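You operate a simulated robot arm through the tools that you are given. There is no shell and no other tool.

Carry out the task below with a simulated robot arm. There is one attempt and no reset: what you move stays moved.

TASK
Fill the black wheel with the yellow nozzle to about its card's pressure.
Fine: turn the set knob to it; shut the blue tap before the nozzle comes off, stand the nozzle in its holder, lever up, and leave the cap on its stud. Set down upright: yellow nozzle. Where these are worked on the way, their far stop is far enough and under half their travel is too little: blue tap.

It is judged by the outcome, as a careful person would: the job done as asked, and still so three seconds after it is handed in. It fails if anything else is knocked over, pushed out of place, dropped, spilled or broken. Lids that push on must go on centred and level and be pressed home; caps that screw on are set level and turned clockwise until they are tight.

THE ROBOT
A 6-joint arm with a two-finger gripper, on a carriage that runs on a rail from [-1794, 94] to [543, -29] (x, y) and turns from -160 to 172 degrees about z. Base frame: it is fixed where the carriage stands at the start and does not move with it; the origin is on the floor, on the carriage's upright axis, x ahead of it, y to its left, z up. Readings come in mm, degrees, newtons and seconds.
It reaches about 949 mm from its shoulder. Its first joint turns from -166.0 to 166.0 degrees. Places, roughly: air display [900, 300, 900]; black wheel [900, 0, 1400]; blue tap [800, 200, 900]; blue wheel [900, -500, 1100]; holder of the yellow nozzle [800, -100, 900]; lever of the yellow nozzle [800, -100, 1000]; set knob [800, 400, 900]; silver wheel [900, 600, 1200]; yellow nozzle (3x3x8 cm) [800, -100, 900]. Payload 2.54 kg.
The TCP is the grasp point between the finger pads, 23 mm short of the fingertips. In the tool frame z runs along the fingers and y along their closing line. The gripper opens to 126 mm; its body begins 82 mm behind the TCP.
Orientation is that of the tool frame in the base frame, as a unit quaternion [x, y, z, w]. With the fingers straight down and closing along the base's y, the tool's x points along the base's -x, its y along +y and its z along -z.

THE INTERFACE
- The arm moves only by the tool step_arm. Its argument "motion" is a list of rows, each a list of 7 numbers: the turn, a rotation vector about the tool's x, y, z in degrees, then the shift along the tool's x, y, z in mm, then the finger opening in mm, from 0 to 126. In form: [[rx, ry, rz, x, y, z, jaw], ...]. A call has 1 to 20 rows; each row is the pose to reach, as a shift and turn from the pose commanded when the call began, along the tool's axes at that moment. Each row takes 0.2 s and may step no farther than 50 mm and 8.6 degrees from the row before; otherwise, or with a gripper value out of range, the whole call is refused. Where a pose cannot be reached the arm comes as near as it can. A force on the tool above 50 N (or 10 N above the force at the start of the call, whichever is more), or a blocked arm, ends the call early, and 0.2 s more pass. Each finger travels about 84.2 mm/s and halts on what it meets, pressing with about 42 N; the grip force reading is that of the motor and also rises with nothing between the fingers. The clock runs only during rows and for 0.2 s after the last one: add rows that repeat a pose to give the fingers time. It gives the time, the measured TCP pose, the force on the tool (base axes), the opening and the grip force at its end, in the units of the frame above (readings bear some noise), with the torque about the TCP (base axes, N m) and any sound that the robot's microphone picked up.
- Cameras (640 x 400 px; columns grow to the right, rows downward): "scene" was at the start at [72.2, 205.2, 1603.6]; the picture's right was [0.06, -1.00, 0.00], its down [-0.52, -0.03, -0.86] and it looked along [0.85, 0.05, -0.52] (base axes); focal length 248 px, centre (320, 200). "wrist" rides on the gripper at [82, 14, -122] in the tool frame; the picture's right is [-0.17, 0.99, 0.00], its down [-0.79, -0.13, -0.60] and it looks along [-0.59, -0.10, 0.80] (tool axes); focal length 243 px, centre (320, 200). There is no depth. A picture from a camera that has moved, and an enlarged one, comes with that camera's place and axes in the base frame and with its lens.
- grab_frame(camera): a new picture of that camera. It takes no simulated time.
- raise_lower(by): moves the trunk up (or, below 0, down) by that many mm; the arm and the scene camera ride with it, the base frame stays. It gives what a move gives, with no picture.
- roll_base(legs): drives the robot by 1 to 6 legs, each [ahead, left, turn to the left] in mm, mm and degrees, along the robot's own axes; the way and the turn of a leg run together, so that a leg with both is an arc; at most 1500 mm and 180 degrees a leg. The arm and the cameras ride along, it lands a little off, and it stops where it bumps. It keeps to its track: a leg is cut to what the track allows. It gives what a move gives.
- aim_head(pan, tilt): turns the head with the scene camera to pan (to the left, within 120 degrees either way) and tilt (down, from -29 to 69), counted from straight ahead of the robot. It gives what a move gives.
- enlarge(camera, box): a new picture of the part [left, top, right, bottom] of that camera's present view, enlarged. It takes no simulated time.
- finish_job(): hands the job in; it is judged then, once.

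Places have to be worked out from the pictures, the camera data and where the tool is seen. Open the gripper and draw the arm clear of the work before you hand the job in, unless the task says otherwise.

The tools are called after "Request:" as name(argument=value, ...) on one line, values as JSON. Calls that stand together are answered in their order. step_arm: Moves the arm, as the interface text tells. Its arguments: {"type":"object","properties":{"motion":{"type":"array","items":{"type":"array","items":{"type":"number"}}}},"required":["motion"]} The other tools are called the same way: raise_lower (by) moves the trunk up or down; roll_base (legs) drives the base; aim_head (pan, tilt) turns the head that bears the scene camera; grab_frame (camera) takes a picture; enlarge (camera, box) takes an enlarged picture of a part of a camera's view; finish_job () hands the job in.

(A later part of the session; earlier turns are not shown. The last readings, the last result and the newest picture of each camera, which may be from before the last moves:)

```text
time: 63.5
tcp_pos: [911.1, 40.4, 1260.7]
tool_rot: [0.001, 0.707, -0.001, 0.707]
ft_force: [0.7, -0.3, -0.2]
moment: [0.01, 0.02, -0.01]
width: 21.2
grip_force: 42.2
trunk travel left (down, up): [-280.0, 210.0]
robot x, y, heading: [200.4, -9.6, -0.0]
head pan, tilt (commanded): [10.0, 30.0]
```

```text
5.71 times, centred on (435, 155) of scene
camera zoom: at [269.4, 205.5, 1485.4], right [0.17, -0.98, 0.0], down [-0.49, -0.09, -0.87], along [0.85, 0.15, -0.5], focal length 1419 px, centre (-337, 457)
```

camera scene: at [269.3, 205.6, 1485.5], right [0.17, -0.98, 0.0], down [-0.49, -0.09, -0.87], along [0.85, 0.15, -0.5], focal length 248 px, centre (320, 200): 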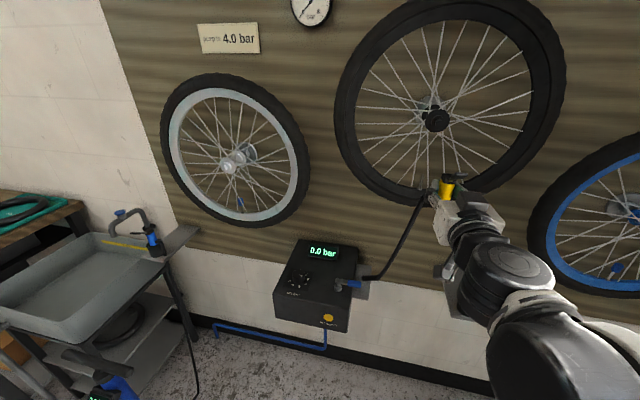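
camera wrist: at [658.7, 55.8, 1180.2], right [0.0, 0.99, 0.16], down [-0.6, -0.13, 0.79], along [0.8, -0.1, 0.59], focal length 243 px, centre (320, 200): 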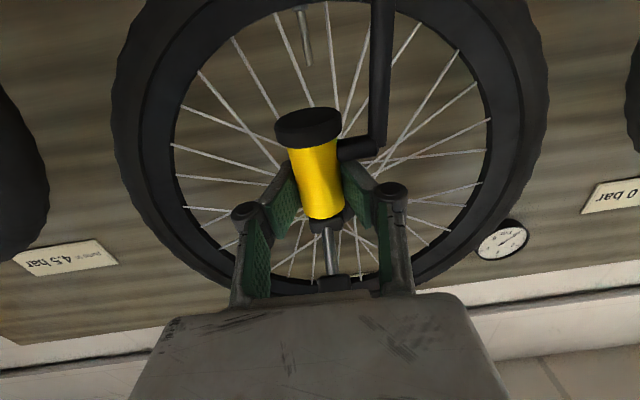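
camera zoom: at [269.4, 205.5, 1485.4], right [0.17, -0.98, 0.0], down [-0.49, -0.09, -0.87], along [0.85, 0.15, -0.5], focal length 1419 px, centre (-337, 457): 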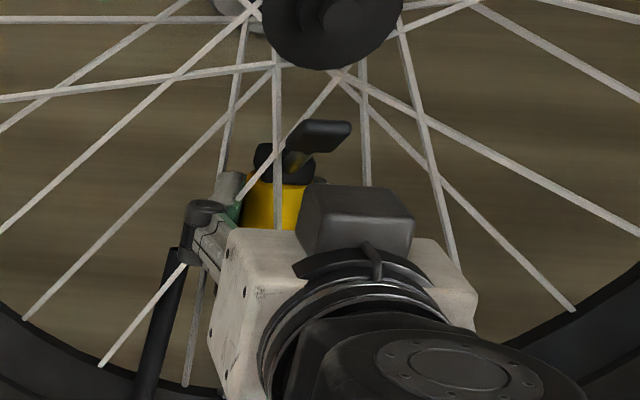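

The spokes don't obstruct; mouth and valve tip are aligned within about 1 mm laterally with ~8 mm gap. I lower slowly.

Request:
step_arm(motion=[[0, 0, 0, 4, 0.5, 0, 10], [0, 0, 0, 8, 0.5, 0, 10], [0, 0, 0, 11, 0.5, 0, 10], [0, 0, 0, 14, 0.5, 0, 10]])

Request:
enlarge(camera="wrist", box=[260, 30, 380, 180])

```text
time: 64.5
tcp_pos: [911.7, 40.3, 1247.7]
tool_rot: [0.0, 0.707, -0.001, 0.707]
ft_force: [-2.6, 0.4, -0.7]
moment: [0.0, 0.1, 0.01]
width: 21.2
grip_force: 42.2
trunk travel left (down, up): [-280.0, 210.0]
robot x, y, heading: [200.1, -6.9, 0.2]
head pan, tilt (commanded): [10.0, 30.0]
```

```text
2.67 times, centred on (320, 105) of wrist
camera zoom: at [789.5, 53.8, 1164.9], right [0.0, 0.99, 0.16], down [-0.6, -0.13, 0.79], along [0.8, -0.1, 0.59], focal length 647 px, centre (320, 453)
```

zoom: 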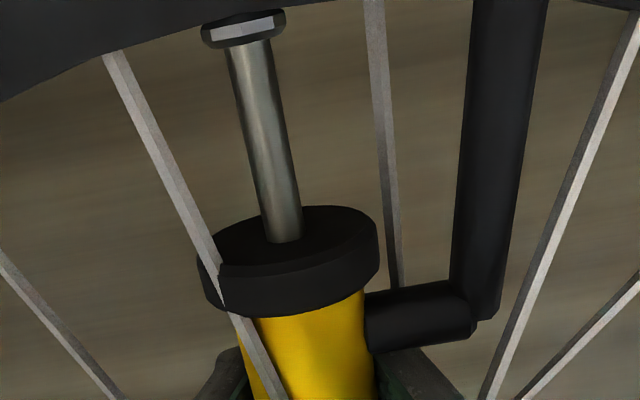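

The stem is entering the mouth right at its centre. I continue lowering in small steps with a tiny −x correction.

Request:
step_arm(motion=[[0, 0, 0, 0, 0, -1, 10], [0, 0, 0, 3, 0, -1, 10], [0, 0, 0, 6, 0, -1, 10]])

Request:
enlarge(camera="wrist", box=[260, 30, 380, 180])

```text
time: 65.3
tcp_pos: [912.5, 41.6, 1242.7]
tool_rot: [0.0, 0.707, -0.002, 0.707]
ft_force: [23.5, -0.7, 39.7]
moment: [-0.03, -0.39, -0.03]
width: 21.2
grip_force: 42.0
trunk travel left (down, up): [-280.0, 210.0]
robot x, y, heading: [194.8, -10.5, 0.2]
head pan, tilt (commanded): [10.0, 30.0]
```

```text
2.67 times, centred on (320, 105) of wrist
camera zoom: at [789.2, 53.9, 1159.8], right [0.0, 0.99, 0.16], down [-0.6, -0.13, 0.79], along [0.8, -0.1, 0.59], focal length 647 px, centre (320, 453)
```

zoom: 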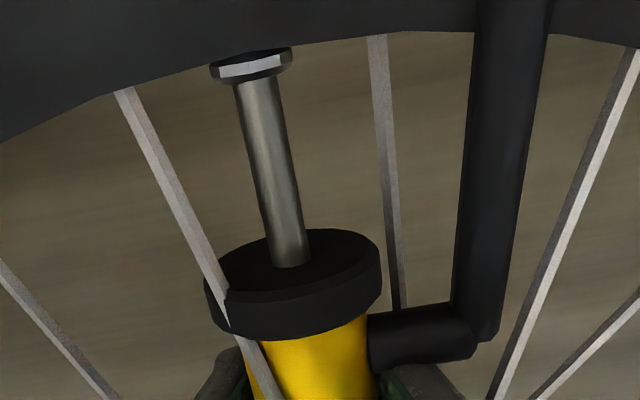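

There is contact: 40 N upward and 23 N in +x, so my −x correction was wrong (the socket already guides the stem). I undo it and ease the downward push to see the balance.

Request:
step_arm(motion=[[0, 0, 0, -3, 0, 0, 10], [0, 0, 0, -3, 0, 1, 10], [0, 0, 0, -3, 0, 1, 10]])

Request:
enlarge(camera="wrist", box=[240, 20, 400, 300])

Request:
enlarge(camera="scene", box=[390, 120, 480, 190])

```text
time: 66.2
tcp_pos: [912.2, 40.8, 1244.3]
tool_rot: [0.0, 0.707, 0.0, 0.707]
ft_force: [-1.3, 0.5, -2.2]
moment: [0.01, 0.01, -0.02]
width: 21.2
grip_force: 42.6
trunk travel left (down, up): [-280.0, 210.0]
robot x, y, heading: [195.6, -8.2, -0.2]
head pan, tilt (commanded): [10.0, 30.0]
```

```text
1.43 times, centred on (320, 160) of wrist
camera zoom: at [789.2, 54.4, 1161.4], right [0.0, 0.99, 0.17], down [-0.6, -0.13, 0.79], along [0.8, -0.1, 0.59], focal length 347 px, centre (320, 257)
```

zoom: 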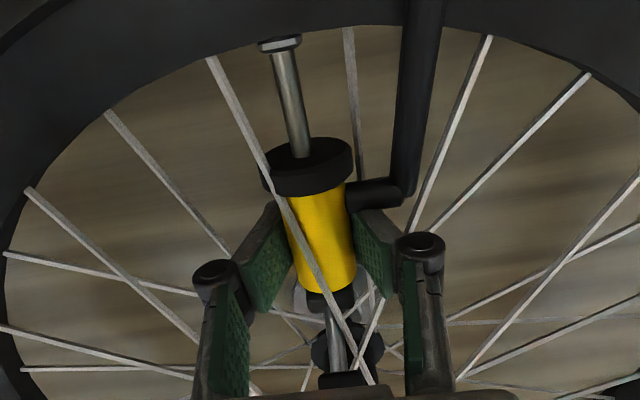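

```text
5.71 times, centred on (435, 155) of scene
camera zoom: at [269.2, 205.5, 1485.4], right [0.17, -0.98, 0.0], down [-0.49, -0.09, -0.87], along [0.85, 0.15, -0.5], focal length 1419 px, centre (-337, 457)
```

zoom: 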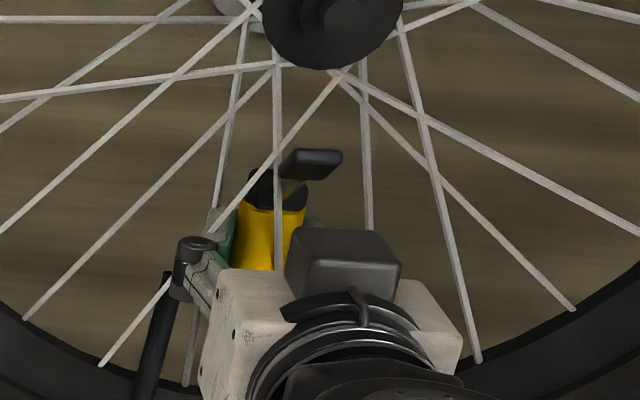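

Lateral forces are near zero now. I push down gently again with this alignment.

Request:
step_arm(motion=[[0, 0, 0, 2, 0, 0, 10], [0, 0, 0, 4, 0, 0, 10], [0, 0, 0, 5, 0, 0, 10]])

Request:
enlarge(camera="wrist", box=[240, 20, 400, 300])

```text
time: 67.0
tcp_pos: [912.4, 41.5, 1240.8]
tool_rot: [0.0, 0.707, -0.001, 0.707]
ft_force: [3.5, 1.2, 20.3]
moment: [0.06, -0.24, 0.01]
width: 21.2
grip_force: 42.5
trunk travel left (down, up): [-280.0, 210.0]
robot x, y, heading: [196.9, -8.3, -0.2]
head pan, tilt (commanded): [10.0, 30.0]
```

```text
1.43 times, centred on (320, 160) of wrist
camera zoom: at [789.2, 54.1, 1157.5], right [0.0, 0.99, 0.16], down [-0.6, -0.13, 0.79], along [0.8, -0.1, 0.59], focal length 347 px, centre (320, 257)
```

zoom: 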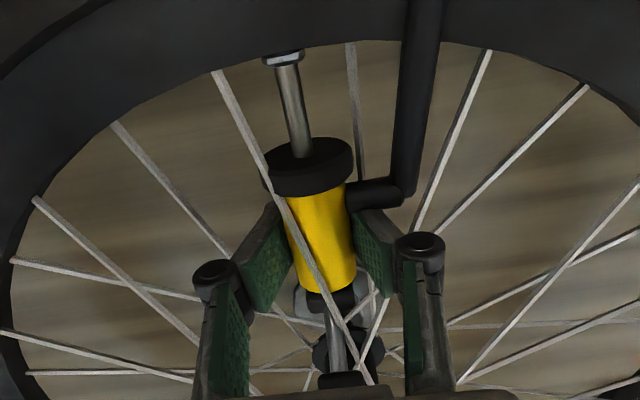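

The nozzle slid further onto the stem (20 N push). I keep pressing a little deeper.

Request:
step_arm(motion=[[0, 0, 0, 2, 0, -0.3, 10], [0, 0, 0, 4, 0, -0.3, 10], [0, 0, 0, 4, 0, -0.3, 10]])

Request:
enlarge(camera="wrist", box=[240, 20, 400, 300])

```text
time: 67.8
tcp_pos: [911.4, 39.4, 1236.1]
tool_rot: [0.0, 0.707, -0.001, 0.707]
ft_force: [21.5, 2.6, 40.0]
moment: [-0.02, -0.42, -0.04]
width: 21.4
grip_force: 41.8
trunk travel left (down, up): [-280.0, 210.0]
robot x, y, heading: [196.3, -7.8, 0.1]
head pan, tilt (commanded): [10.0, 30.0]
```

```text
1.43 times, centred on (320, 160) of wrist
camera zoom: at [789.4, 54.1, 1153.2], right [0.0, 0.99, 0.16], down [-0.6, -0.13, 0.79], along [0.8, -0.1, 0.59], focal length 347 px, centre (320, 257)
```

zoom: 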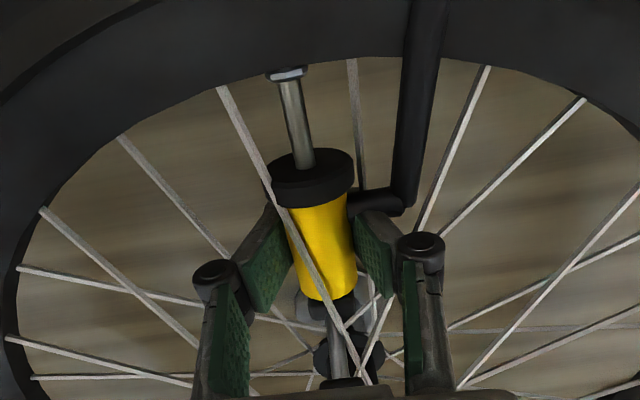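

The nozzle seems bottomed on the stem (about 7 mm overlap), as it starts slipping in the pads at 40 N. I ease the load to near zero before letting go.

Request:
step_arm(motion=[[0, 0, 0, -1.5, 0, 0.5, 10], [0, 0, 0, -2, 0, 0.8, 10], [0, 0, 0, -2, 0, 0.8, 10]])

Request:
enlarge(camera="wrist", box=[240, 20, 400, 300])

Request:
enlarge(camera="scene", box=[390, 120, 480, 190])

```text
time: 68.5
tcp_pos: [912.2, 40.3, 1237.5]
tool_rot: [0.0, 0.707, 0.0, 0.707]
ft_force: [-0.1, -0.1, -1.5]
moment: [0.04, 0.03, 0.01]
width: 21.3
grip_force: 42.1
trunk travel left (down, up): [-280.0, 210.0]
robot x, y, heading: [197.3, -10.5, -0.3]
head pan, tilt (commanded): [10.0, 30.0]
```

```text
1.43 times, centred on (320, 160) of wrist
camera zoom: at [789.3, 53.7, 1154.6], right [0.0, 0.99, 0.17], down [-0.6, -0.13, 0.79], along [0.8, -0.1, 0.59], focal length 347 px, centre (320, 257)
```

zoom: 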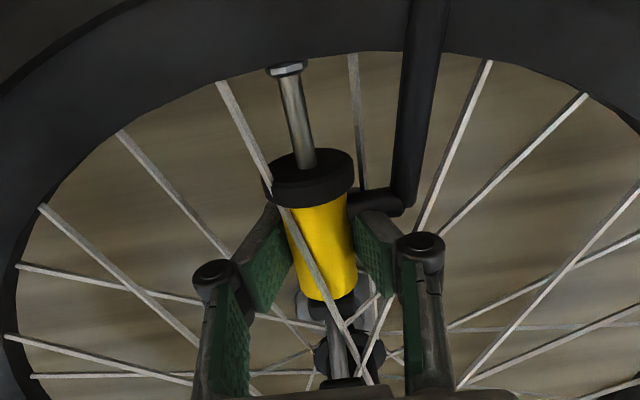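

```text
5.71 times, centred on (435, 155) of scene
camera zoom: at [268.8, 205.5, 1485.3], right [0.17, -0.98, 0.0], down [-0.49, -0.09, -0.87], along [0.85, 0.15, -0.5], focal length 1419 px, centre (-337, 457)
```

zoom: 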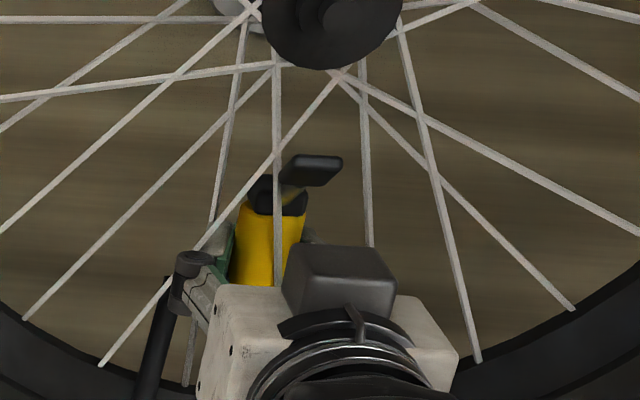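

Loads are nil. I open the fingers gently to see whether the nozzle stays on the stem.

Request:
step_arm(motion=[[0, 0, 0, 0, 0, 0, 24], [0, 0, 0, 0, 0, 0, 30], [0, 0, 0, 0, 0, 0, 40], [0, 0, 0, 0, 0, 0, 50]])

Request:
enlarge(camera="wrist", box=[240, 20, 400, 300])

Request:
enlarge(camera="scene", box=[390, 120, 480, 190])

```text
time: 69.5
tcp_pos: [912.8, 40.5, 1236.9]
tool_rot: [0.0, 0.707, -0.001, 0.707]
ft_force: [0.4, 0.2, 0.2]
moment: [0.0, -0.01, 0.0]
width: 50.1
grip_force: 0.1
trunk travel left (down, up): [-280.0, 210.0]
robot x, y, heading: [200.0, -10.2, -0.0]
head pan, tilt (commanded): [10.0, 30.0]
```

```text
1.43 times, centred on (320, 160) of wrist
camera zoom: at [790.1, 53.9, 1154.8], right [0.0, 0.99, 0.16], down [-0.6, -0.13, 0.79], along [0.8, -0.1, 0.59], focal length 347 px, centre (320, 257)
```

zoom: 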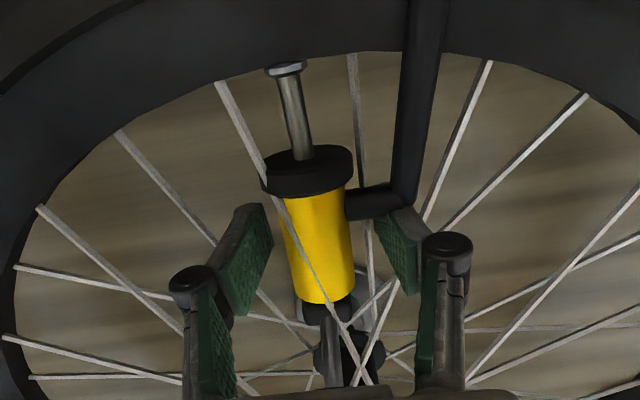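

```text
5.71 times, centred on (435, 155) of scene
camera zoom: at [269.3, 205.5, 1485.4], right [0.17, -0.98, 0.0], down [-0.49, -0.09, -0.87], along [0.85, 0.15, -0.5], focal length 1419 px, centre (-337, 457)
```

zoom: 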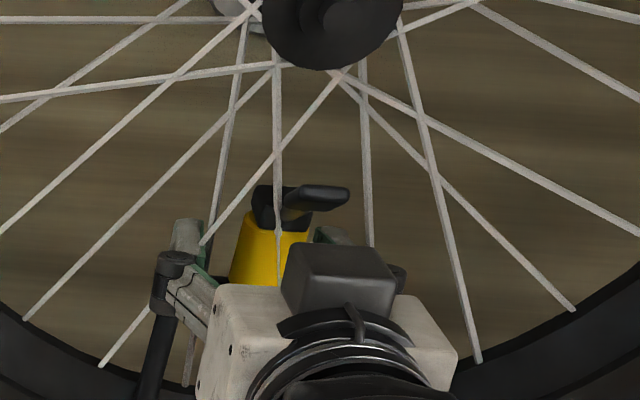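

The nozzle rests on the stem, leaning only slightly. I retract the open hand straight back and look at it.

Request:
step_arm(motion=[[0, 0, 0, 0, 0, 0, 70], [0, 0, 0, 0, 0, -20, 70], [0, 0, 0, 0, 0, -50, 70], [0, 0, 0, 0, 0, -80, 70], [0, 0, 0, 0, 0, -110, 70]])

Request:
grab_frame(camera="wrist")

Request:
enlarge(camera="scene", box=[390, 120, 480, 190])

```text
time: 70.8
tcp_pos: [801.3, 39.8, 1235.8]
tool_rot: [0.0, 0.708, -0.001, 0.707]
ft_force: [0.5, -0.4, -0.4]
moment: [0.0, 0.0, -0.01]
width: 69.8
grip_force: 0.0
trunk travel left (down, up): [-280.0, 210.0]
robot x, y, heading: [200.2, -9.0, -0.1]
head pan, tilt (commanded): [10.0, 30.0]
```

```text
taken
camera wrist: at [679.7, 54.1, 1153.9], right [0.0, 0.99, 0.16], down [-0.6, -0.13, 0.79], along [0.8, -0.1, 0.59], focal length 243 px, centre (320, 200)
```

wrist: 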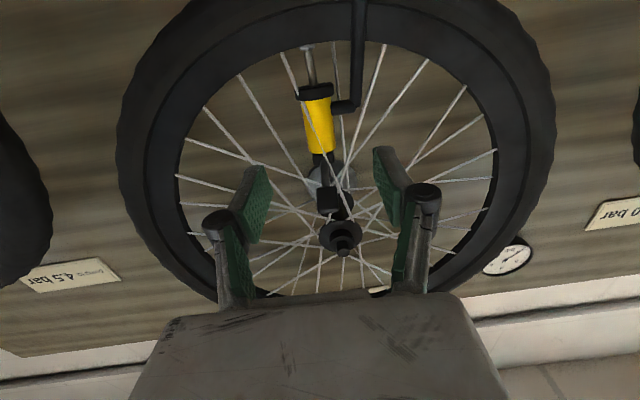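

```text
5.71 times, centred on (435, 155) of scene
camera zoom: at [269.3, 205.5, 1485.4], right [0.17, -0.98, 0.0], down [-0.49, -0.09, -0.87], along [0.85, 0.15, -0.5], focal length 1419 px, centre (-337, 457)
```

zoom: 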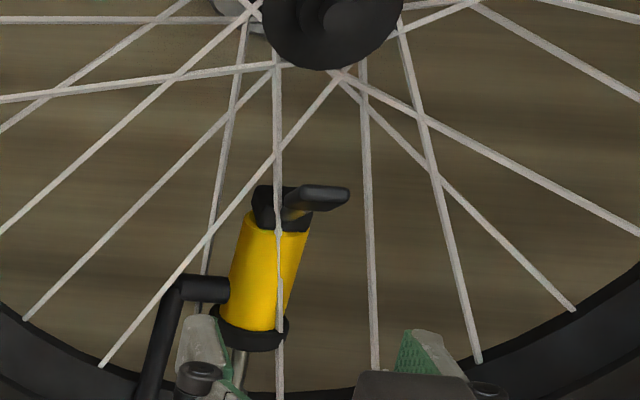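

The nozzle stands on the valve by itself. I close the fingers, rise above the lever paddle (tip ≈[847, 42, 1297]) and move over it.

Request:
step_arm(motion=[[0, 0, 0, -30, 2, -10, 40], [0, 0, 0, -70, 3, -10, 10], [0, 0, 0, -105, 3, -10, 0], [0, 0, 0, -105, 3, 15, 0], [0, 0, 0, -105, 3, 36, 0]])

Request:
grab_frame(camera="wrist")

Request:
enlarge(camera="scene", box=[390, 100, 510, 190])

```text
time: 72.0
tcp_pos: [838.6, 43.4, 1343.7]
tool_rot: [0.0, 0.708, -0.001, 0.706]
ft_force: [0.0, 0.2, -0.4]
moment: [0.02, -0.01, 0.03]
width: 0.1
grip_force: 28.6
trunk travel left (down, up): [-280.0, 210.0]
robot x, y, heading: [198.5, -11.9, 0.3]
head pan, tilt (commanded): [10.0, 30.0]
```

```text
taken
camera wrist: at [715.9, 57.4, 1260.4], right [0.0, 0.99, 0.16], down [-0.6, -0.13, 0.79], along [0.8, -0.1, 0.59], focal length 243 px, centre (320, 200)
```

wrist: 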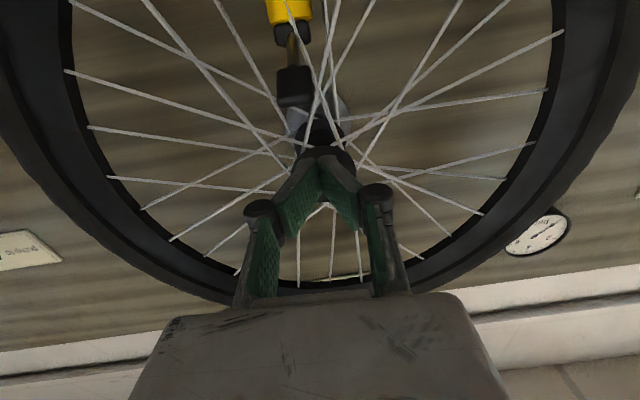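

```text
4.44 times, centred on (450, 145) of scene
camera zoom: at [269.5, 205.5, 1485.4], right [0.17, -0.98, 0.0], down [-0.49, -0.09, -0.87], along [0.85, 0.15, -0.5], focal length 1104 px, centre (-258, 444)
```

zoom: 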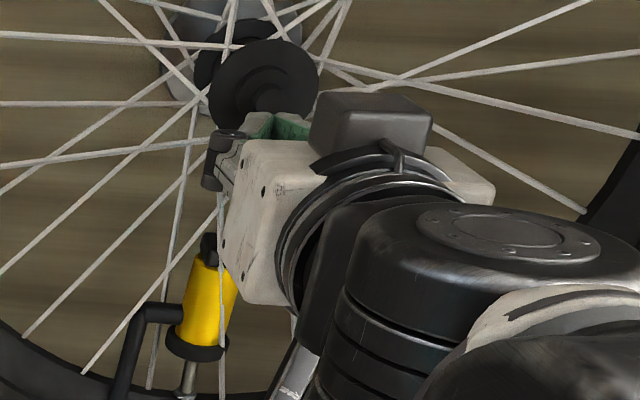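

The fingers are over the paddle. I shift 3 mm right and descend toward it.

Request:
step_arm(motion=[[0, 0, 0, 8, -3, 0, 0], [0, 0, 0, 16, -3, 0, 0], [0, 0, 0, 24, -3, 0, 0], [0, 0, 0, 30, -3, 0, 0]])

Request:
grab_frame(camera="wrist")

```text
time: 73.0
tcp_pos: [837.4, 39.9, 1312.4]
tool_rot: [0.0, 0.708, -0.001, 0.707]
ft_force: [0.0, 0.4, 0.9]
moment: [-0.02, 0.01, 0.02]
width: 0.0
grip_force: 28.6
trunk travel left (down, up): [-280.0, 210.0]
robot x, y, heading: [200.8, -17.0, -0.2]
head pan, tilt (commanded): [10.0, 30.0]
```

```text
taken
camera wrist: at [715.5, 54.3, 1229.7], right [0.0, 0.99, 0.16], down [-0.6, -0.13, 0.79], along [0.8, -0.1, 0.59], focal length 243 px, centre (320, 200)
```

wrist: 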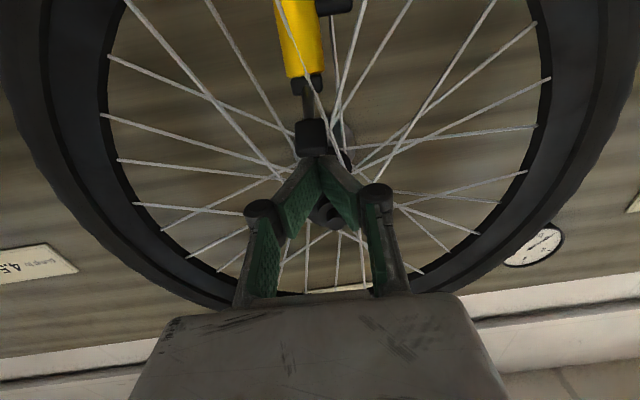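

Fingers are right at the paddle. I press down in small steps.

Request:
step_arm(motion=[[0, 0, 0, 4, 0, 0, 0], [0, 0, 0, 8, 0, 0, 0], [0, 0, 0, 12, 0, 0, 0]])

Request:
grab_frame(camera="wrist")

```text
time: 73.8
tcp_pos: [837.9, 39.4, 1300.6]
tool_rot: [0.0, 0.707, 0.0, 0.707]
ft_force: [-1.0, 0.6, -1.0]
moment: [0.01, 0.02, -0.01]
width: 0.0
grip_force: 28.1
trunk travel left (down, up): [-280.0, 210.0]
robot x, y, heading: [196.4, -11.1, -0.1]
head pan, tilt (commanded): [10.0, 30.0]
```

```text
taken
camera wrist: at [715.9, 54.3, 1217.9], right [0.0, 0.99, 0.16], down [-0.6, -0.13, 0.79], along [0.8, -0.1, 0.59], focal length 243 px, centre (320, 200)
```

wrist: 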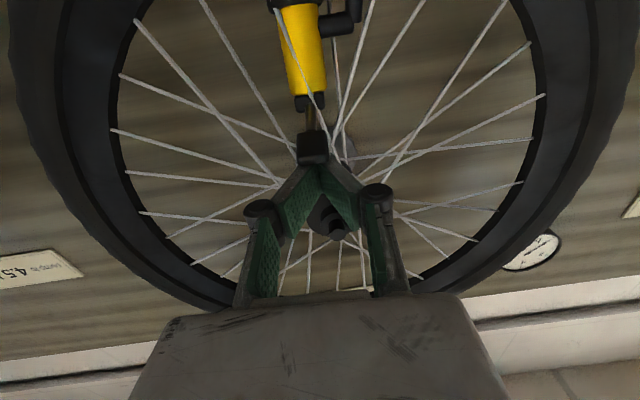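

Still no contact force. I continue downward.

Request:
step_arm(motion=[[0, 0, 0, 4, 0, 0, 0], [0, 0, 0, 8, 0, 0, 0], [0, 0, 0, 12, 0, 0, 0]])

Request:
enlarge(camera="wrist", box=[240, 0, 400, 250])

Request:
enlarge(camera="scene", box=[390, 100, 510, 190])

```text
time: 74.5
tcp_pos: [839.5, 38.5, 1288.6]
tool_rot: [0.0, 0.708, -0.001, 0.707]
ft_force: [0.3, 0.1, 1.2]
moment: [-0.03, -0.03, -0.02]
width: 0.3
grip_force: 29.4
trunk travel left (down, up): [-280.0, 210.0]
robot x, y, heading: [199.1, -7.1, -0.1]
head pan, tilt (commanded): [10.0, 30.0]
```

```text
1.60 times, centred on (320, 125) of wrist
camera zoom: at [715.9, 54.2, 1205.9], right [0.0, 0.99, 0.17], down [-0.6, -0.13, 0.79], along [0.8, -0.1, 0.59], focal length 388 px, centre (320, 320)
```

zoom: 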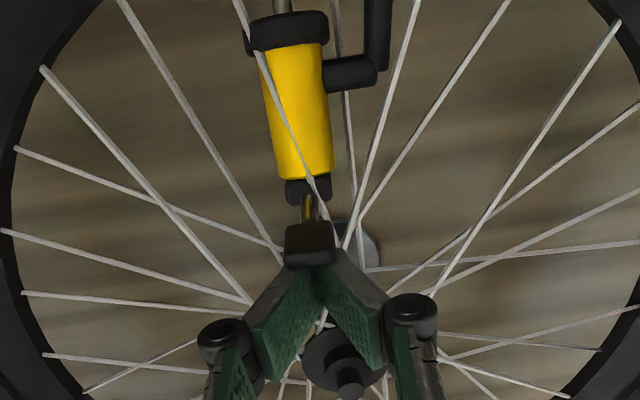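

```text
4.44 times, centred on (450, 145) of scene
camera zoom: at [269.2, 205.5, 1485.4], right [0.17, -0.98, 0.0], down [-0.49, -0.09, -0.87], along [0.85, 0.15, -0.5], focal length 1104 px, centre (-258, 444)
```

zoom: 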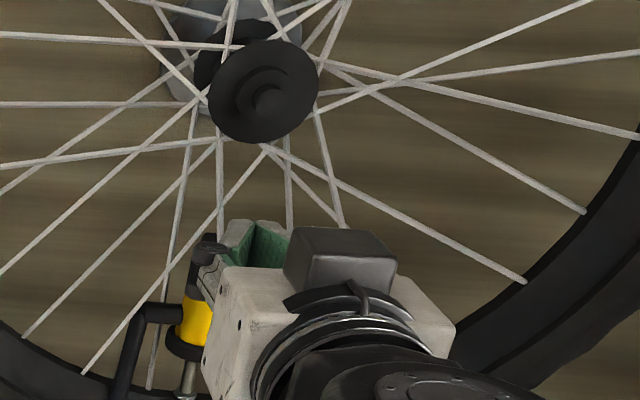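

The lever is moving down with very little force. I keep pressing.

Request:
step_arm(motion=[[0, 0, 0, 5, 0, 0, 0], [0, 0, 0, 10, 0, 0, 0], [0, 0, 0, 15, 0, 0, 0]])

Request:
enlarge(camera="wrist", box=[240, 0, 400, 250])

Request:
enlarge(camera="scene", box=[390, 100, 510, 190])

```text
time: 75.3
tcp_pos: [838.5, 40.6, 1273.4]
tool_rot: [0.0, 0.708, -0.001, 0.707]
ft_force: [-0.1, -0.5, -1.4]
moment: [-0.01, 0.01, -0.03]
width: 0.0
grip_force: 27.6
trunk travel left (down, up): [-280.0, 210.0]
robot x, y, heading: [198.3, -13.3, -0.2]
head pan, tilt (commanded): [10.0, 30.0]
```

```text
1.60 times, centred on (320, 125) of wrist
camera zoom: at [715.6, 54.1, 1190.7], right [0.0, 0.99, 0.17], down [-0.6, -0.13, 0.79], along [0.8, -0.1, 0.59], focal length 388 px, centre (320, 320)
```

zoom: 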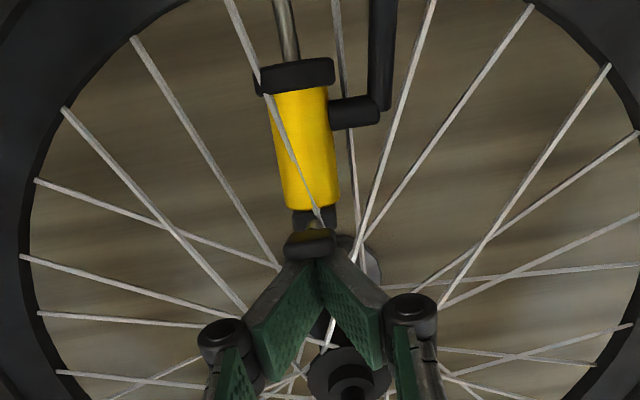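

```text
4.44 times, centred on (450, 145) of scene
camera zoom: at [269.2, 205.5, 1485.4], right [0.17, -0.98, 0.0], down [-0.49, -0.09, -0.87], along [0.85, 0.15, -0.5], focal length 1104 px, centre (-258, 444)
```

zoom: 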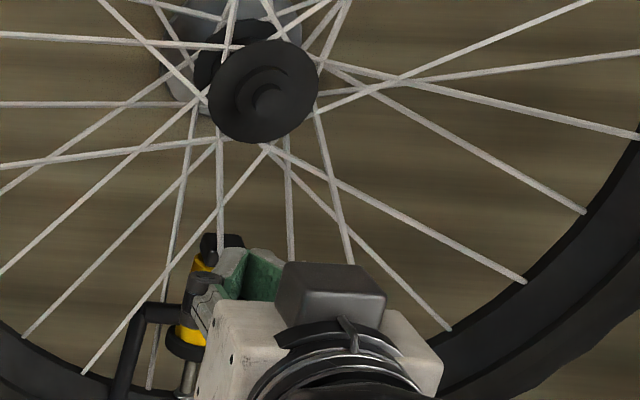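

Lever keeps folding down smoothly. I continue.

Request:
step_arm(motion=[[0, 0, 0, 5, 0, 0, 0], [0, 0, 0, 10, 0, 0, 0], [0, 0, 0, 15, 0, 0, 0]])

Request:
enlarge(camera="wrist", box=[240, 0, 400, 250])

Request:
enlarge(camera="scene", box=[390, 100, 510, 190])

```text
time: 76.2
tcp_pos: [837.4, 39.6, 1258.4]
tool_rot: [0.0, 0.707, 0.0, 0.707]
ft_force: [-0.2, 0.1, -0.3]
moment: [0.0, 0.04, 0.03]
width: 0.0
grip_force: 28.1
trunk travel left (down, up): [-280.0, 210.0]
robot x, y, heading: [199.3, -12.3, 0.1]
head pan, tilt (commanded): [10.0, 30.0]
```

```text
1.60 times, centred on (320, 125) of wrist
camera zoom: at [715.7, 54.0, 1175.8], right [0.0, 0.99, 0.17], down [-0.6, -0.13, 0.79], along [0.8, -0.1, 0.59], focal length 388 px, centre (320, 320)
```

zoom: 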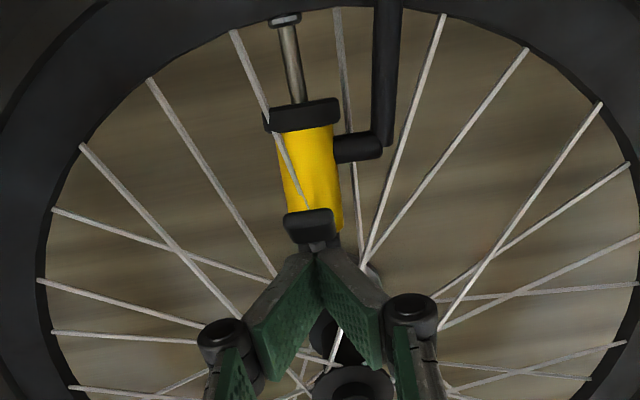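

```text
4.44 times, centred on (450, 145) of scene
camera zoom: at [269.2, 205.5, 1485.4], right [0.17, -0.98, 0.0], down [-0.49, -0.09, -0.87], along [0.85, 0.15, -0.5], focal length 1104 px, centre (-258, 444)
```

zoom: 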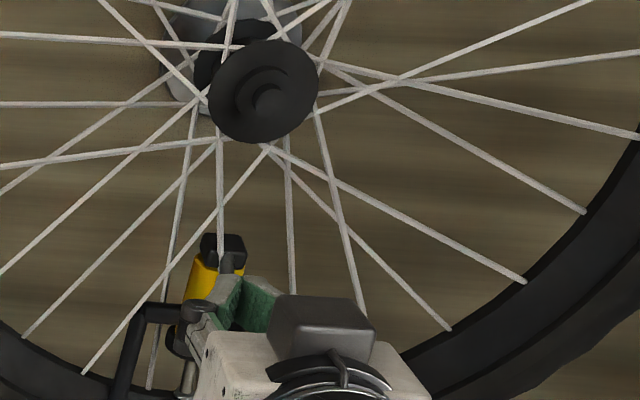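

The lever is now past horizontal. I continue until it meets its stop.

Request:
step_arm(motion=[[0, 0, 0, 5, 0, 0, 0], [0, 0, 0, 10, 0, 0, 0], [0, 0, 0, 15, 0, 0, 0]])

Request:
enlarge(camera="wrist", box=[240, 0, 400, 250])

Request:
enlarge(camera="scene", box=[390, 100, 510, 190])

```text
time: 77.0
tcp_pos: [836.2, 40.2, 1244.8]
tool_rot: [0.0, 0.707, 0.0, 0.707]
ft_force: [-9.1, -0.6, 24.6]
moment: [0.0, -0.41, -0.03]
width: 5.9
grip_force: 28.2
trunk travel left (down, up): [-280.0, 210.0]
robot x, y, heading: [197.6, -8.6, -0.0]
head pan, tilt (commanded): [10.0, 30.0]
```

```text
1.60 times, centred on (320, 125) of wrist
camera zoom: at [714.3, 53.9, 1162.1], right [0.0, 0.99, 0.16], down [-0.6, -0.13, 0.79], along [0.8, -0.1, 0.59], focal length 388 px, centre (320, 320)
```

zoom: 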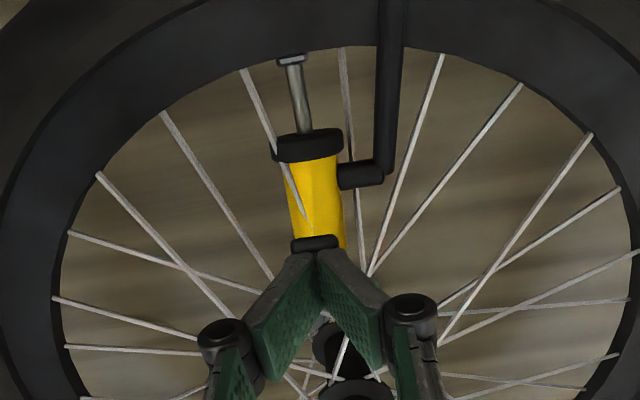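

```text
4.44 times, centred on (450, 145) of scene
camera zoom: at [266.8, 205.4, 1485.9], right [0.17, -0.98, 0.0], down [-0.49, -0.09, -0.87], along [0.85, 0.15, -0.5], focal length 1104 px, centre (-258, 444)
```

zoom: 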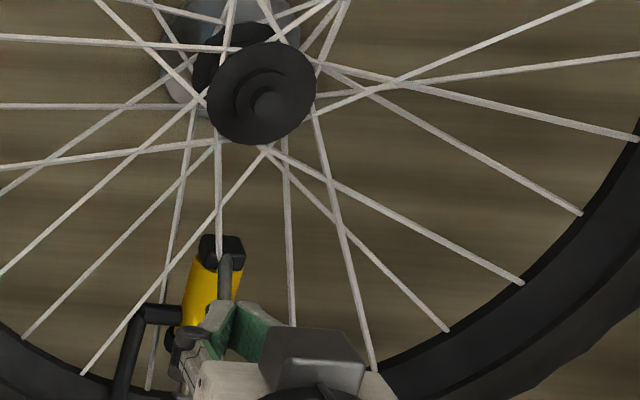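

I feel a stop (25 N). I lift the fingers off and inspect the lever.

Request:
step_arm(motion=[[0, 0, 0, -5, 0, 0, 0], [0, 0, 0, -20, 0, -5, 0], [0, 0, 0, -50, 0, -30, 0], [0, 0, 0, -50, 0, -60, 0]])

Request:
grab_frame(camera="wrist")

Request:
enlarge(camera="scene", box=[390, 120, 480, 190])

```text
time: 78.0
tcp_pos: [778.2, 39.9, 1292.2]
tool_rot: [0.0, 0.707, 0.0, 0.707]
ft_force: [0.3, 0.0, 0.0]
moment: [0.0, -0.02, 0.01]
width: 0.1
grip_force: 28.3
trunk travel left (down, up): [-280.0, 210.0]
robot x, y, heading: [196.1, -10.9, 0.1]
head pan, tilt (commanded): [10.0, 30.0]
```

```text
taken
camera wrist: at [655.8, 54.0, 1210.9], right [0.0, 0.99, 0.17], down [-0.6, -0.13, 0.79], along [0.8, -0.1, 0.59], focal length 243 px, centre (320, 200)
```

wrist: 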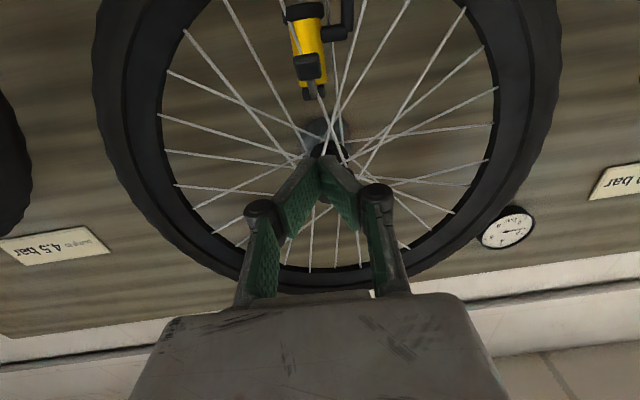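

```text
5.71 times, centred on (435, 155) of scene
camera zoom: at [269.1, 205.5, 1485.4], right [0.17, -0.98, 0.0], down [-0.49, -0.09, -0.87], along [0.85, 0.15, -0.5], focal length 1419 px, centre (-337, 457)
```

zoom: 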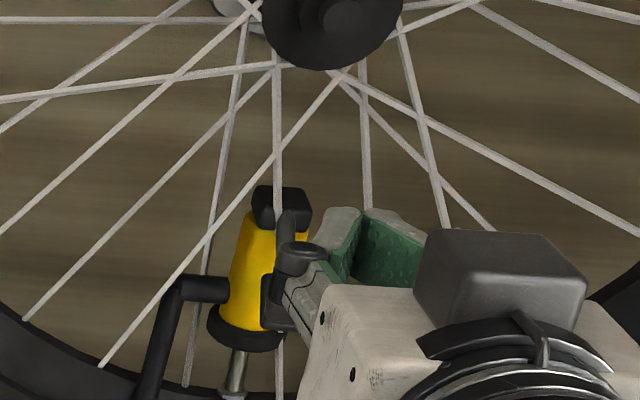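

Request:
step_arm(motion=[[0, 0, 0, 30, -30, -20, 0], [0, 0, 0, 60, -60, -40, 0], [0, 0, 0, 90, -90, -60, 0]])

Request:
grab_frame(camera="wrist")

Request:
enlarge(camera="scene", box=[390, 120, 480, 190])

Request:
enlarge(camera="wrist", box=[280, 40, 440, 160])

```text
time: 78.8
tcp_pos: [717.7, -50.4, 1202.7]
tool_rot: [0.0, 0.707, 0.0, 0.707]
ft_force: [-0.3, 0.3, -0.3]
moment: [0.02, 0.0, 0.0]
width: 0.0
grip_force: 27.7
trunk travel left (down, up): [-280.0, 210.0]
robot x, y, heading: [198.6, -10.4, 0.0]
head pan, tilt (commanded): [10.0, 30.0]
```

```text
taken
camera wrist: at [595.0, -36.7, 1119.8], right [0.0, 0.99, 0.17], down [-0.6, -0.13, 0.79], along [0.8, -0.1, 0.59], focal length 243 px, centre (320, 200)
```

wrist: 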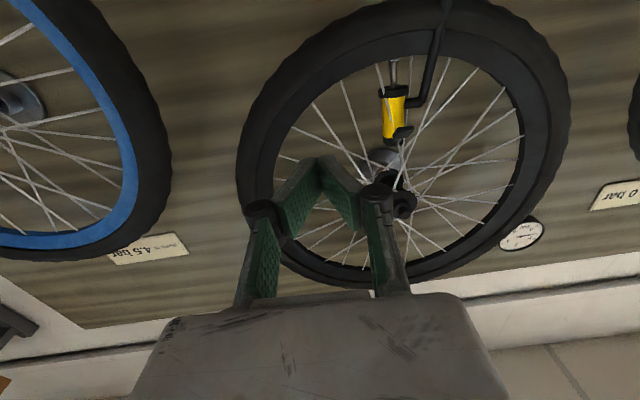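

```text
5.71 times, centred on (435, 155) of scene
camera zoom: at [269.2, 205.5, 1485.4], right [0.17, -0.98, 0.0], down [-0.49, -0.09, -0.87], along [0.85, 0.15, -0.5], focal length 1419 px, centre (-337, 457)
```

zoom: 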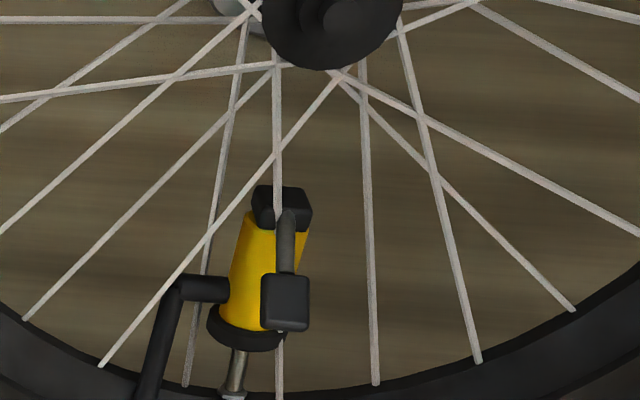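

```text
3.33 times, centred on (360, 100) of wrist
camera zoom: at [595.0, -36.7, 1119.8], right [0.0, 0.99, 0.17], down [-0.6, -0.13, 0.79], along [0.8, -0.1, 0.59], focal length 809 px, centre (187, 533)
```

zoom: 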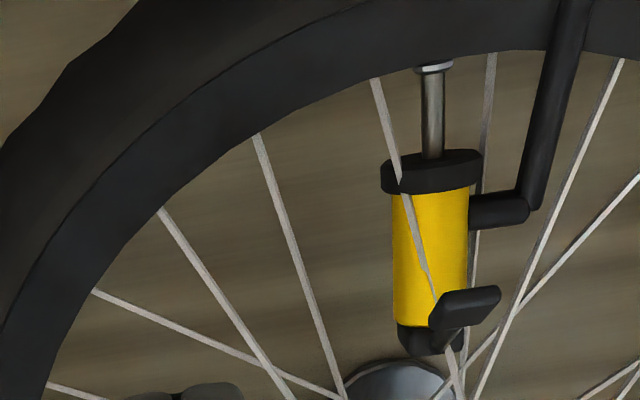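

The lever is now down (≈ −32°) and the nozzle stands upright on the stem, so it looks locked. Next I look at the box: display and blue tap.

Request:
enlarge(camera="scene", box=[260, 230, 380, 320])

Request:
aim_head(pan=10, tilt=45)

Request:
grab_frame(camera="scene")

```text
4.44 times, centred on (320, 275) of scene
camera zoom: at [269.2, 205.5, 1485.4], right [0.17, -0.98, 0.0], down [-0.49, -0.09, -0.87], along [0.85, 0.15, -0.5], focal length 1104 px, centre (320, -133)
```

zoom: 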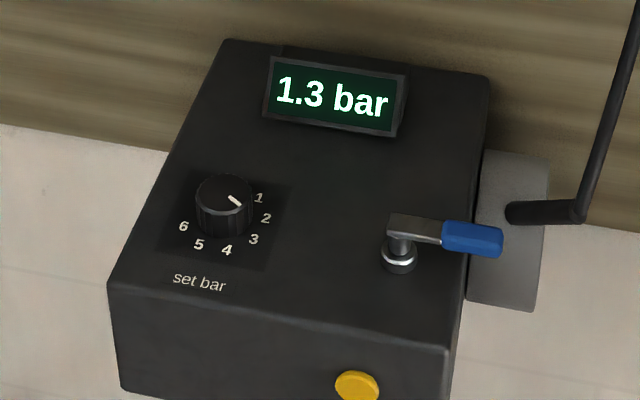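

```text
time: 79.5
tcp_pos: [718.1, -50.2, 1203.5]
tool_rot: [0.0, 0.707, -0.001, 0.707]
ft_force: [-0.3, 0.9, -0.6]
moment: [0.0, 0.05, -0.02]
width: 0.1
grip_force: 28.6
trunk travel left (down, up): [-280.0, 210.0]
robot x, y, heading: [196.1, -10.3, -0.1]
head pan, tilt (commanded): [10.0, 45.0]
```

```text
taken
camera scene: at [260.3, 203.9, 1462.9], right [0.17, -0.98, 0.0], down [-0.7, -0.12, -0.71], along [0.7, 0.12, -0.71], focal length 248 px, centre (320, 200)
```

scene: 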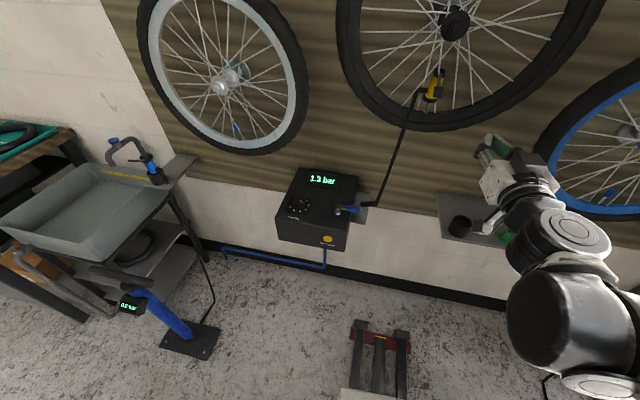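

The display now reads 1.3 bar – the nozzle is coupled to the tyre. The tap pivot is at about [797, 243], handle along −y to y≈174 at z≈898. I turn the tool down again and move toward the tap, with the head turned a bit left.

Request:
aim_head(pan=35, tilt=40)

Request:
step_arm(motion=[[0, 8.3, 0, 13, 20, -4, 0], [0, 16.6, 0, 26, 42, -8, 0], [0, 24.9, 0, 39, 64, -12, 0], [0, 33.2, 0, 52, 86, -16, 0], [0, 41.5, 0, 65, 108, -20, 0], [0, 49.8, 0, 78, 130, -24, 0], [0, 58.1, 0, 91, 152, -28, 0], [0, 66.4, 0, 104, 174, -32, 0], [0, 74.7, 0, 117, 196, -36, 0], [0, 83, 0, 130, 218, -38, 0], [0, 90, 0, 143, 240, -38, 0]])

Request:
grab_frame(camera="scene")

Request:
grab_frame(camera="wrist")

```text
time: 80.4
tcp_pos: [717.7, -50.5, 1203.0]
tool_rot: [0.0, 0.707, 0.0, 0.707]
ft_force: [0.4, 0.1, 0.7]
moment: [0.0, 0.04, 0.0]
width: 0.0
grip_force: 27.9
trunk travel left (down, up): [-280.0, 210.0]
robot x, y, heading: [199.2, -8.4, 0.3]
head pan, tilt (commanded): [35.0, 40.0]
```

```text
time: 82.8
tcp_pos: [680.4, 189.9, 1059.7]
tool_rot: [0.001, 1.0, -0.002, -0.002]
ft_force: [-0.4, -0.7, 0.2]
moment: [0.03, -0.05, -0.01]
width: 0.0
grip_force: 28.5
trunk travel left (down, up): [-280.0, 210.0]
robot x, y, heading: [198.7, -9.0, -0.0]
head pan, tilt (commanded): [35.0, 40.0]
```

```text
taken
camera scene: at [249.8, 238.3, 1470.1], right [0.57, -0.82, 0.0], down [-0.53, -0.37, -0.77], along [0.63, 0.44, -0.64], focal length 248 px, centre (320, 200)
```

scene: 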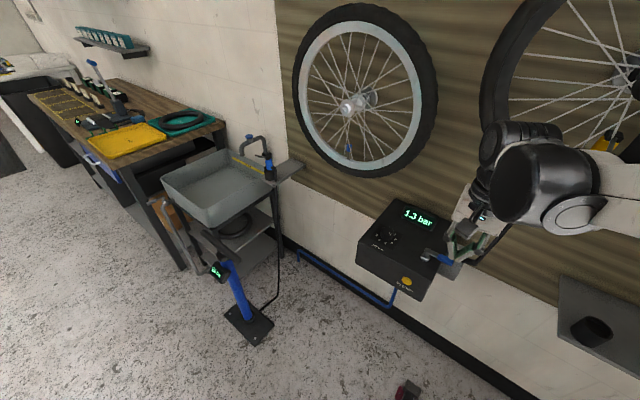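

```text
taken
camera wrist: at [597.5, 204.3, 1181.8], right [0.17, 0.99, 0.0], down [0.79, -0.13, 0.6], along [0.59, -0.1, -0.8], focal length 243 px, centre (320, 200)
```

wrist: 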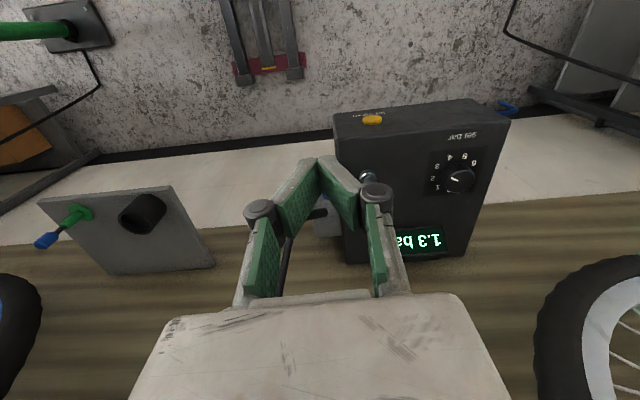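

Display still reads 1.3 bar, so the tap is shut in this position. I bring the closed fingers to the front side of the handle end to test which way it turns.

Request:
step_arm(motion=[[0, 0, 0, -30, -1, 25, 0], [0, 0, 0, -60, -2, 50, 0], [0, 0, 0, -88, -3, 75, 0]])

Request:
grab_frame(camera="wrist")

Request:
enlarge(camera="scene", box=[350, 180, 530, 300])

```text
time: 83.6
tcp_pos: [767.9, 185.3, 983.9]
tool_rot: [0.002, 1.0, 0.0, 0.001]
ft_force: [0.6, 0.1, 0.2]
moment: [-0.01, -0.03, 0.0]
width: 0.0
grip_force: 28.2
trunk travel left (down, up): [-280.0, 210.0]
robot x, y, heading: [201.9, -8.8, 0.1]
head pan, tilt (commanded): [35.0, 40.0]
```

```text
taken
camera wrist: at [685.4, 199.8, 1105.5], right [0.17, 0.99, 0.0], down [0.79, -0.13, 0.6], along [0.59, -0.1, -0.8], focal length 243 px, centre (320, 200)
```

wrist: 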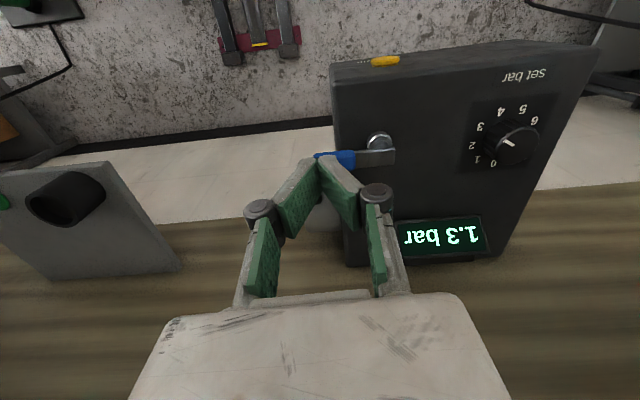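

```text
3.33 times, centred on (440, 240) of scene
camera zoom: at [249.9, 238.6, 1470.0], right [0.57, -0.82, 0.0], down [-0.53, -0.37, -0.77], along [0.63, 0.44, -0.64], focal length 828 px, centre (-80, 67)
```

zoom: 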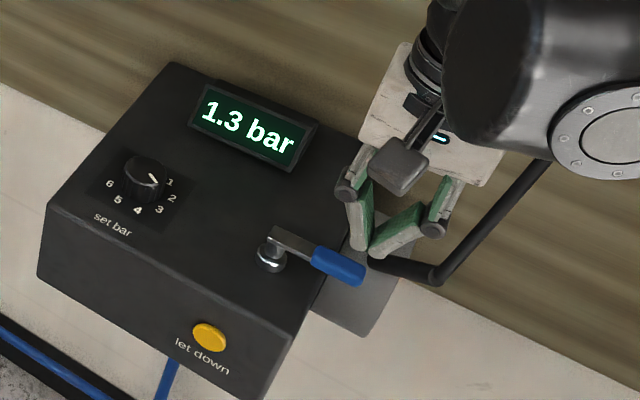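

Geometry agrees (handle x≈795, stick in front of it). I descend to z≈911 so the fingertips stand beside the handle.

Request:
step_arm(motion=[[0, 0, 0, 4, 0, 30, 0], [0, 0, 0, 4, 0, 55, 0], [0, 0, 0, 4, 0, 73, 0]])

Request:
grab_frame(camera="wrist")

Request:
enlarge(camera="scene", box=[350, 180, 530, 300])

```text
time: 84.4
tcp_pos: [763.2, 187.1, 912.9]
tool_rot: [0.001, 1.0, 0.0, 0.0]
ft_force: [0.0, 0.4, -0.7]
moment: [-0.02, 0.0, 0.01]
width: 0.1
grip_force: 28.7
trunk travel left (down, up): [-280.0, 210.0]
robot x, y, heading: [196.5, -8.6, -0.1]
head pan, tilt (commanded): [35.0, 40.0]
```

```text
taken
camera wrist: at [681.4, 200.5, 1033.3], right [0.17, 0.99, 0.0], down [0.79, -0.13, 0.6], along [0.59, -0.1, -0.8], focal length 243 px, centre (320, 200)
```

wrist: 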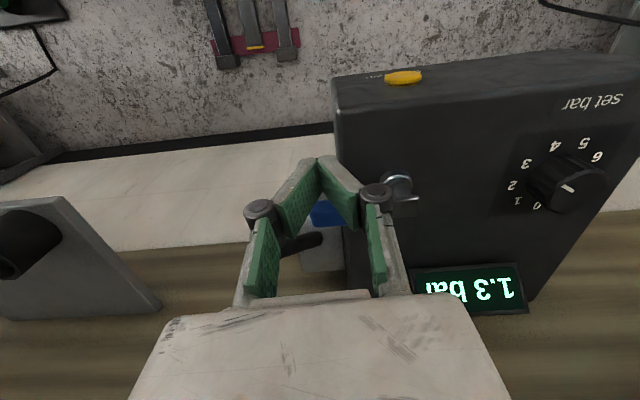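

```text
3.33 times, centred on (440, 240) of scene
camera zoom: at [249.9, 238.6, 1470.0], right [0.57, -0.82, 0.0], down [-0.53, -0.37, -0.77], along [0.63, 0.44, -0.64], focal length 828 px, centre (-80, 67)
```

zoom: 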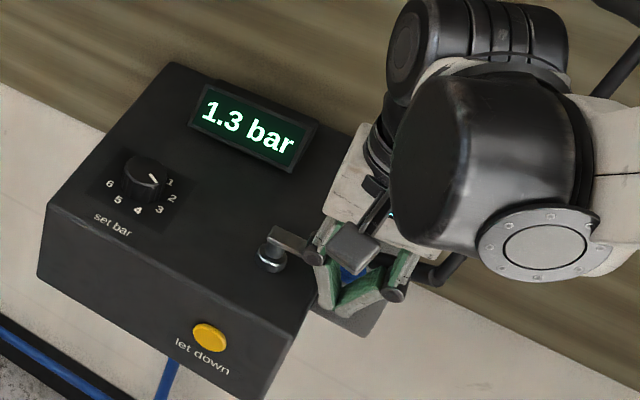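

The fingers stand in front of the blue handle. I push gently in +x to test.

Request:
step_arm(motion=[[0, 0, 0, -6, 0, 0, 0], [0, 0, 0, -12, 0, 0, 0], [0, 0, 0, -18, 0, 0, 0], [0, 0, 0, -22, 0, 0, 0]])

Request:
grab_frame(camera="wrist")

Request:
enlarge(camera="scene", box=[350, 180, 530, 300])

```text
time: 85.3
tcp_pos: [775.7, 186.7, 912.8]
tool_rot: [0.0, 1.0, -0.001, -0.005]
ft_force: [-16.7, -0.7, 4.3]
moment: [-0.07, 0.22, -0.16]
width: 0.0
grip_force: 28.3
trunk travel left (down, up): [-280.0, 210.0]
robot x, y, heading: [197.7, -8.1, -0.2]
head pan, tilt (commanded): [35.0, 40.0]
stopped in row 4: the force on the tool passed its limit at 56 N (the readings are from after the stop); the commanded pose is now the measured one
```

```text
taken
camera wrist: at [694.4, 200.5, 1034.2], right [0.17, 0.99, 0.0], down [0.8, -0.13, 0.59], along [0.58, -0.1, -0.81], focal length 243 px, centre (320, 200)
```

wrist: 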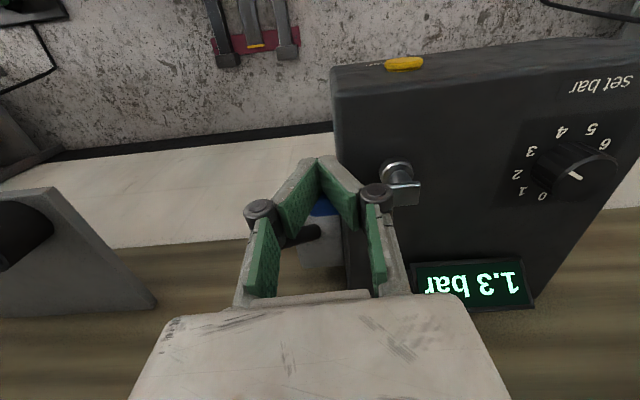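

```text
3.33 times, centred on (440, 240) of scene
camera zoom: at [247.0, 238.5, 1470.3], right [0.57, -0.82, 0.0], down [-0.53, -0.37, -0.77], along [0.63, 0.44, -0.64], focal length 828 px, centre (-80, 67)
```

zoom: 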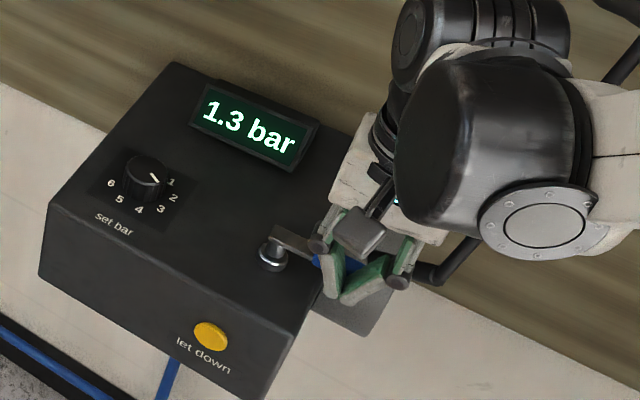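

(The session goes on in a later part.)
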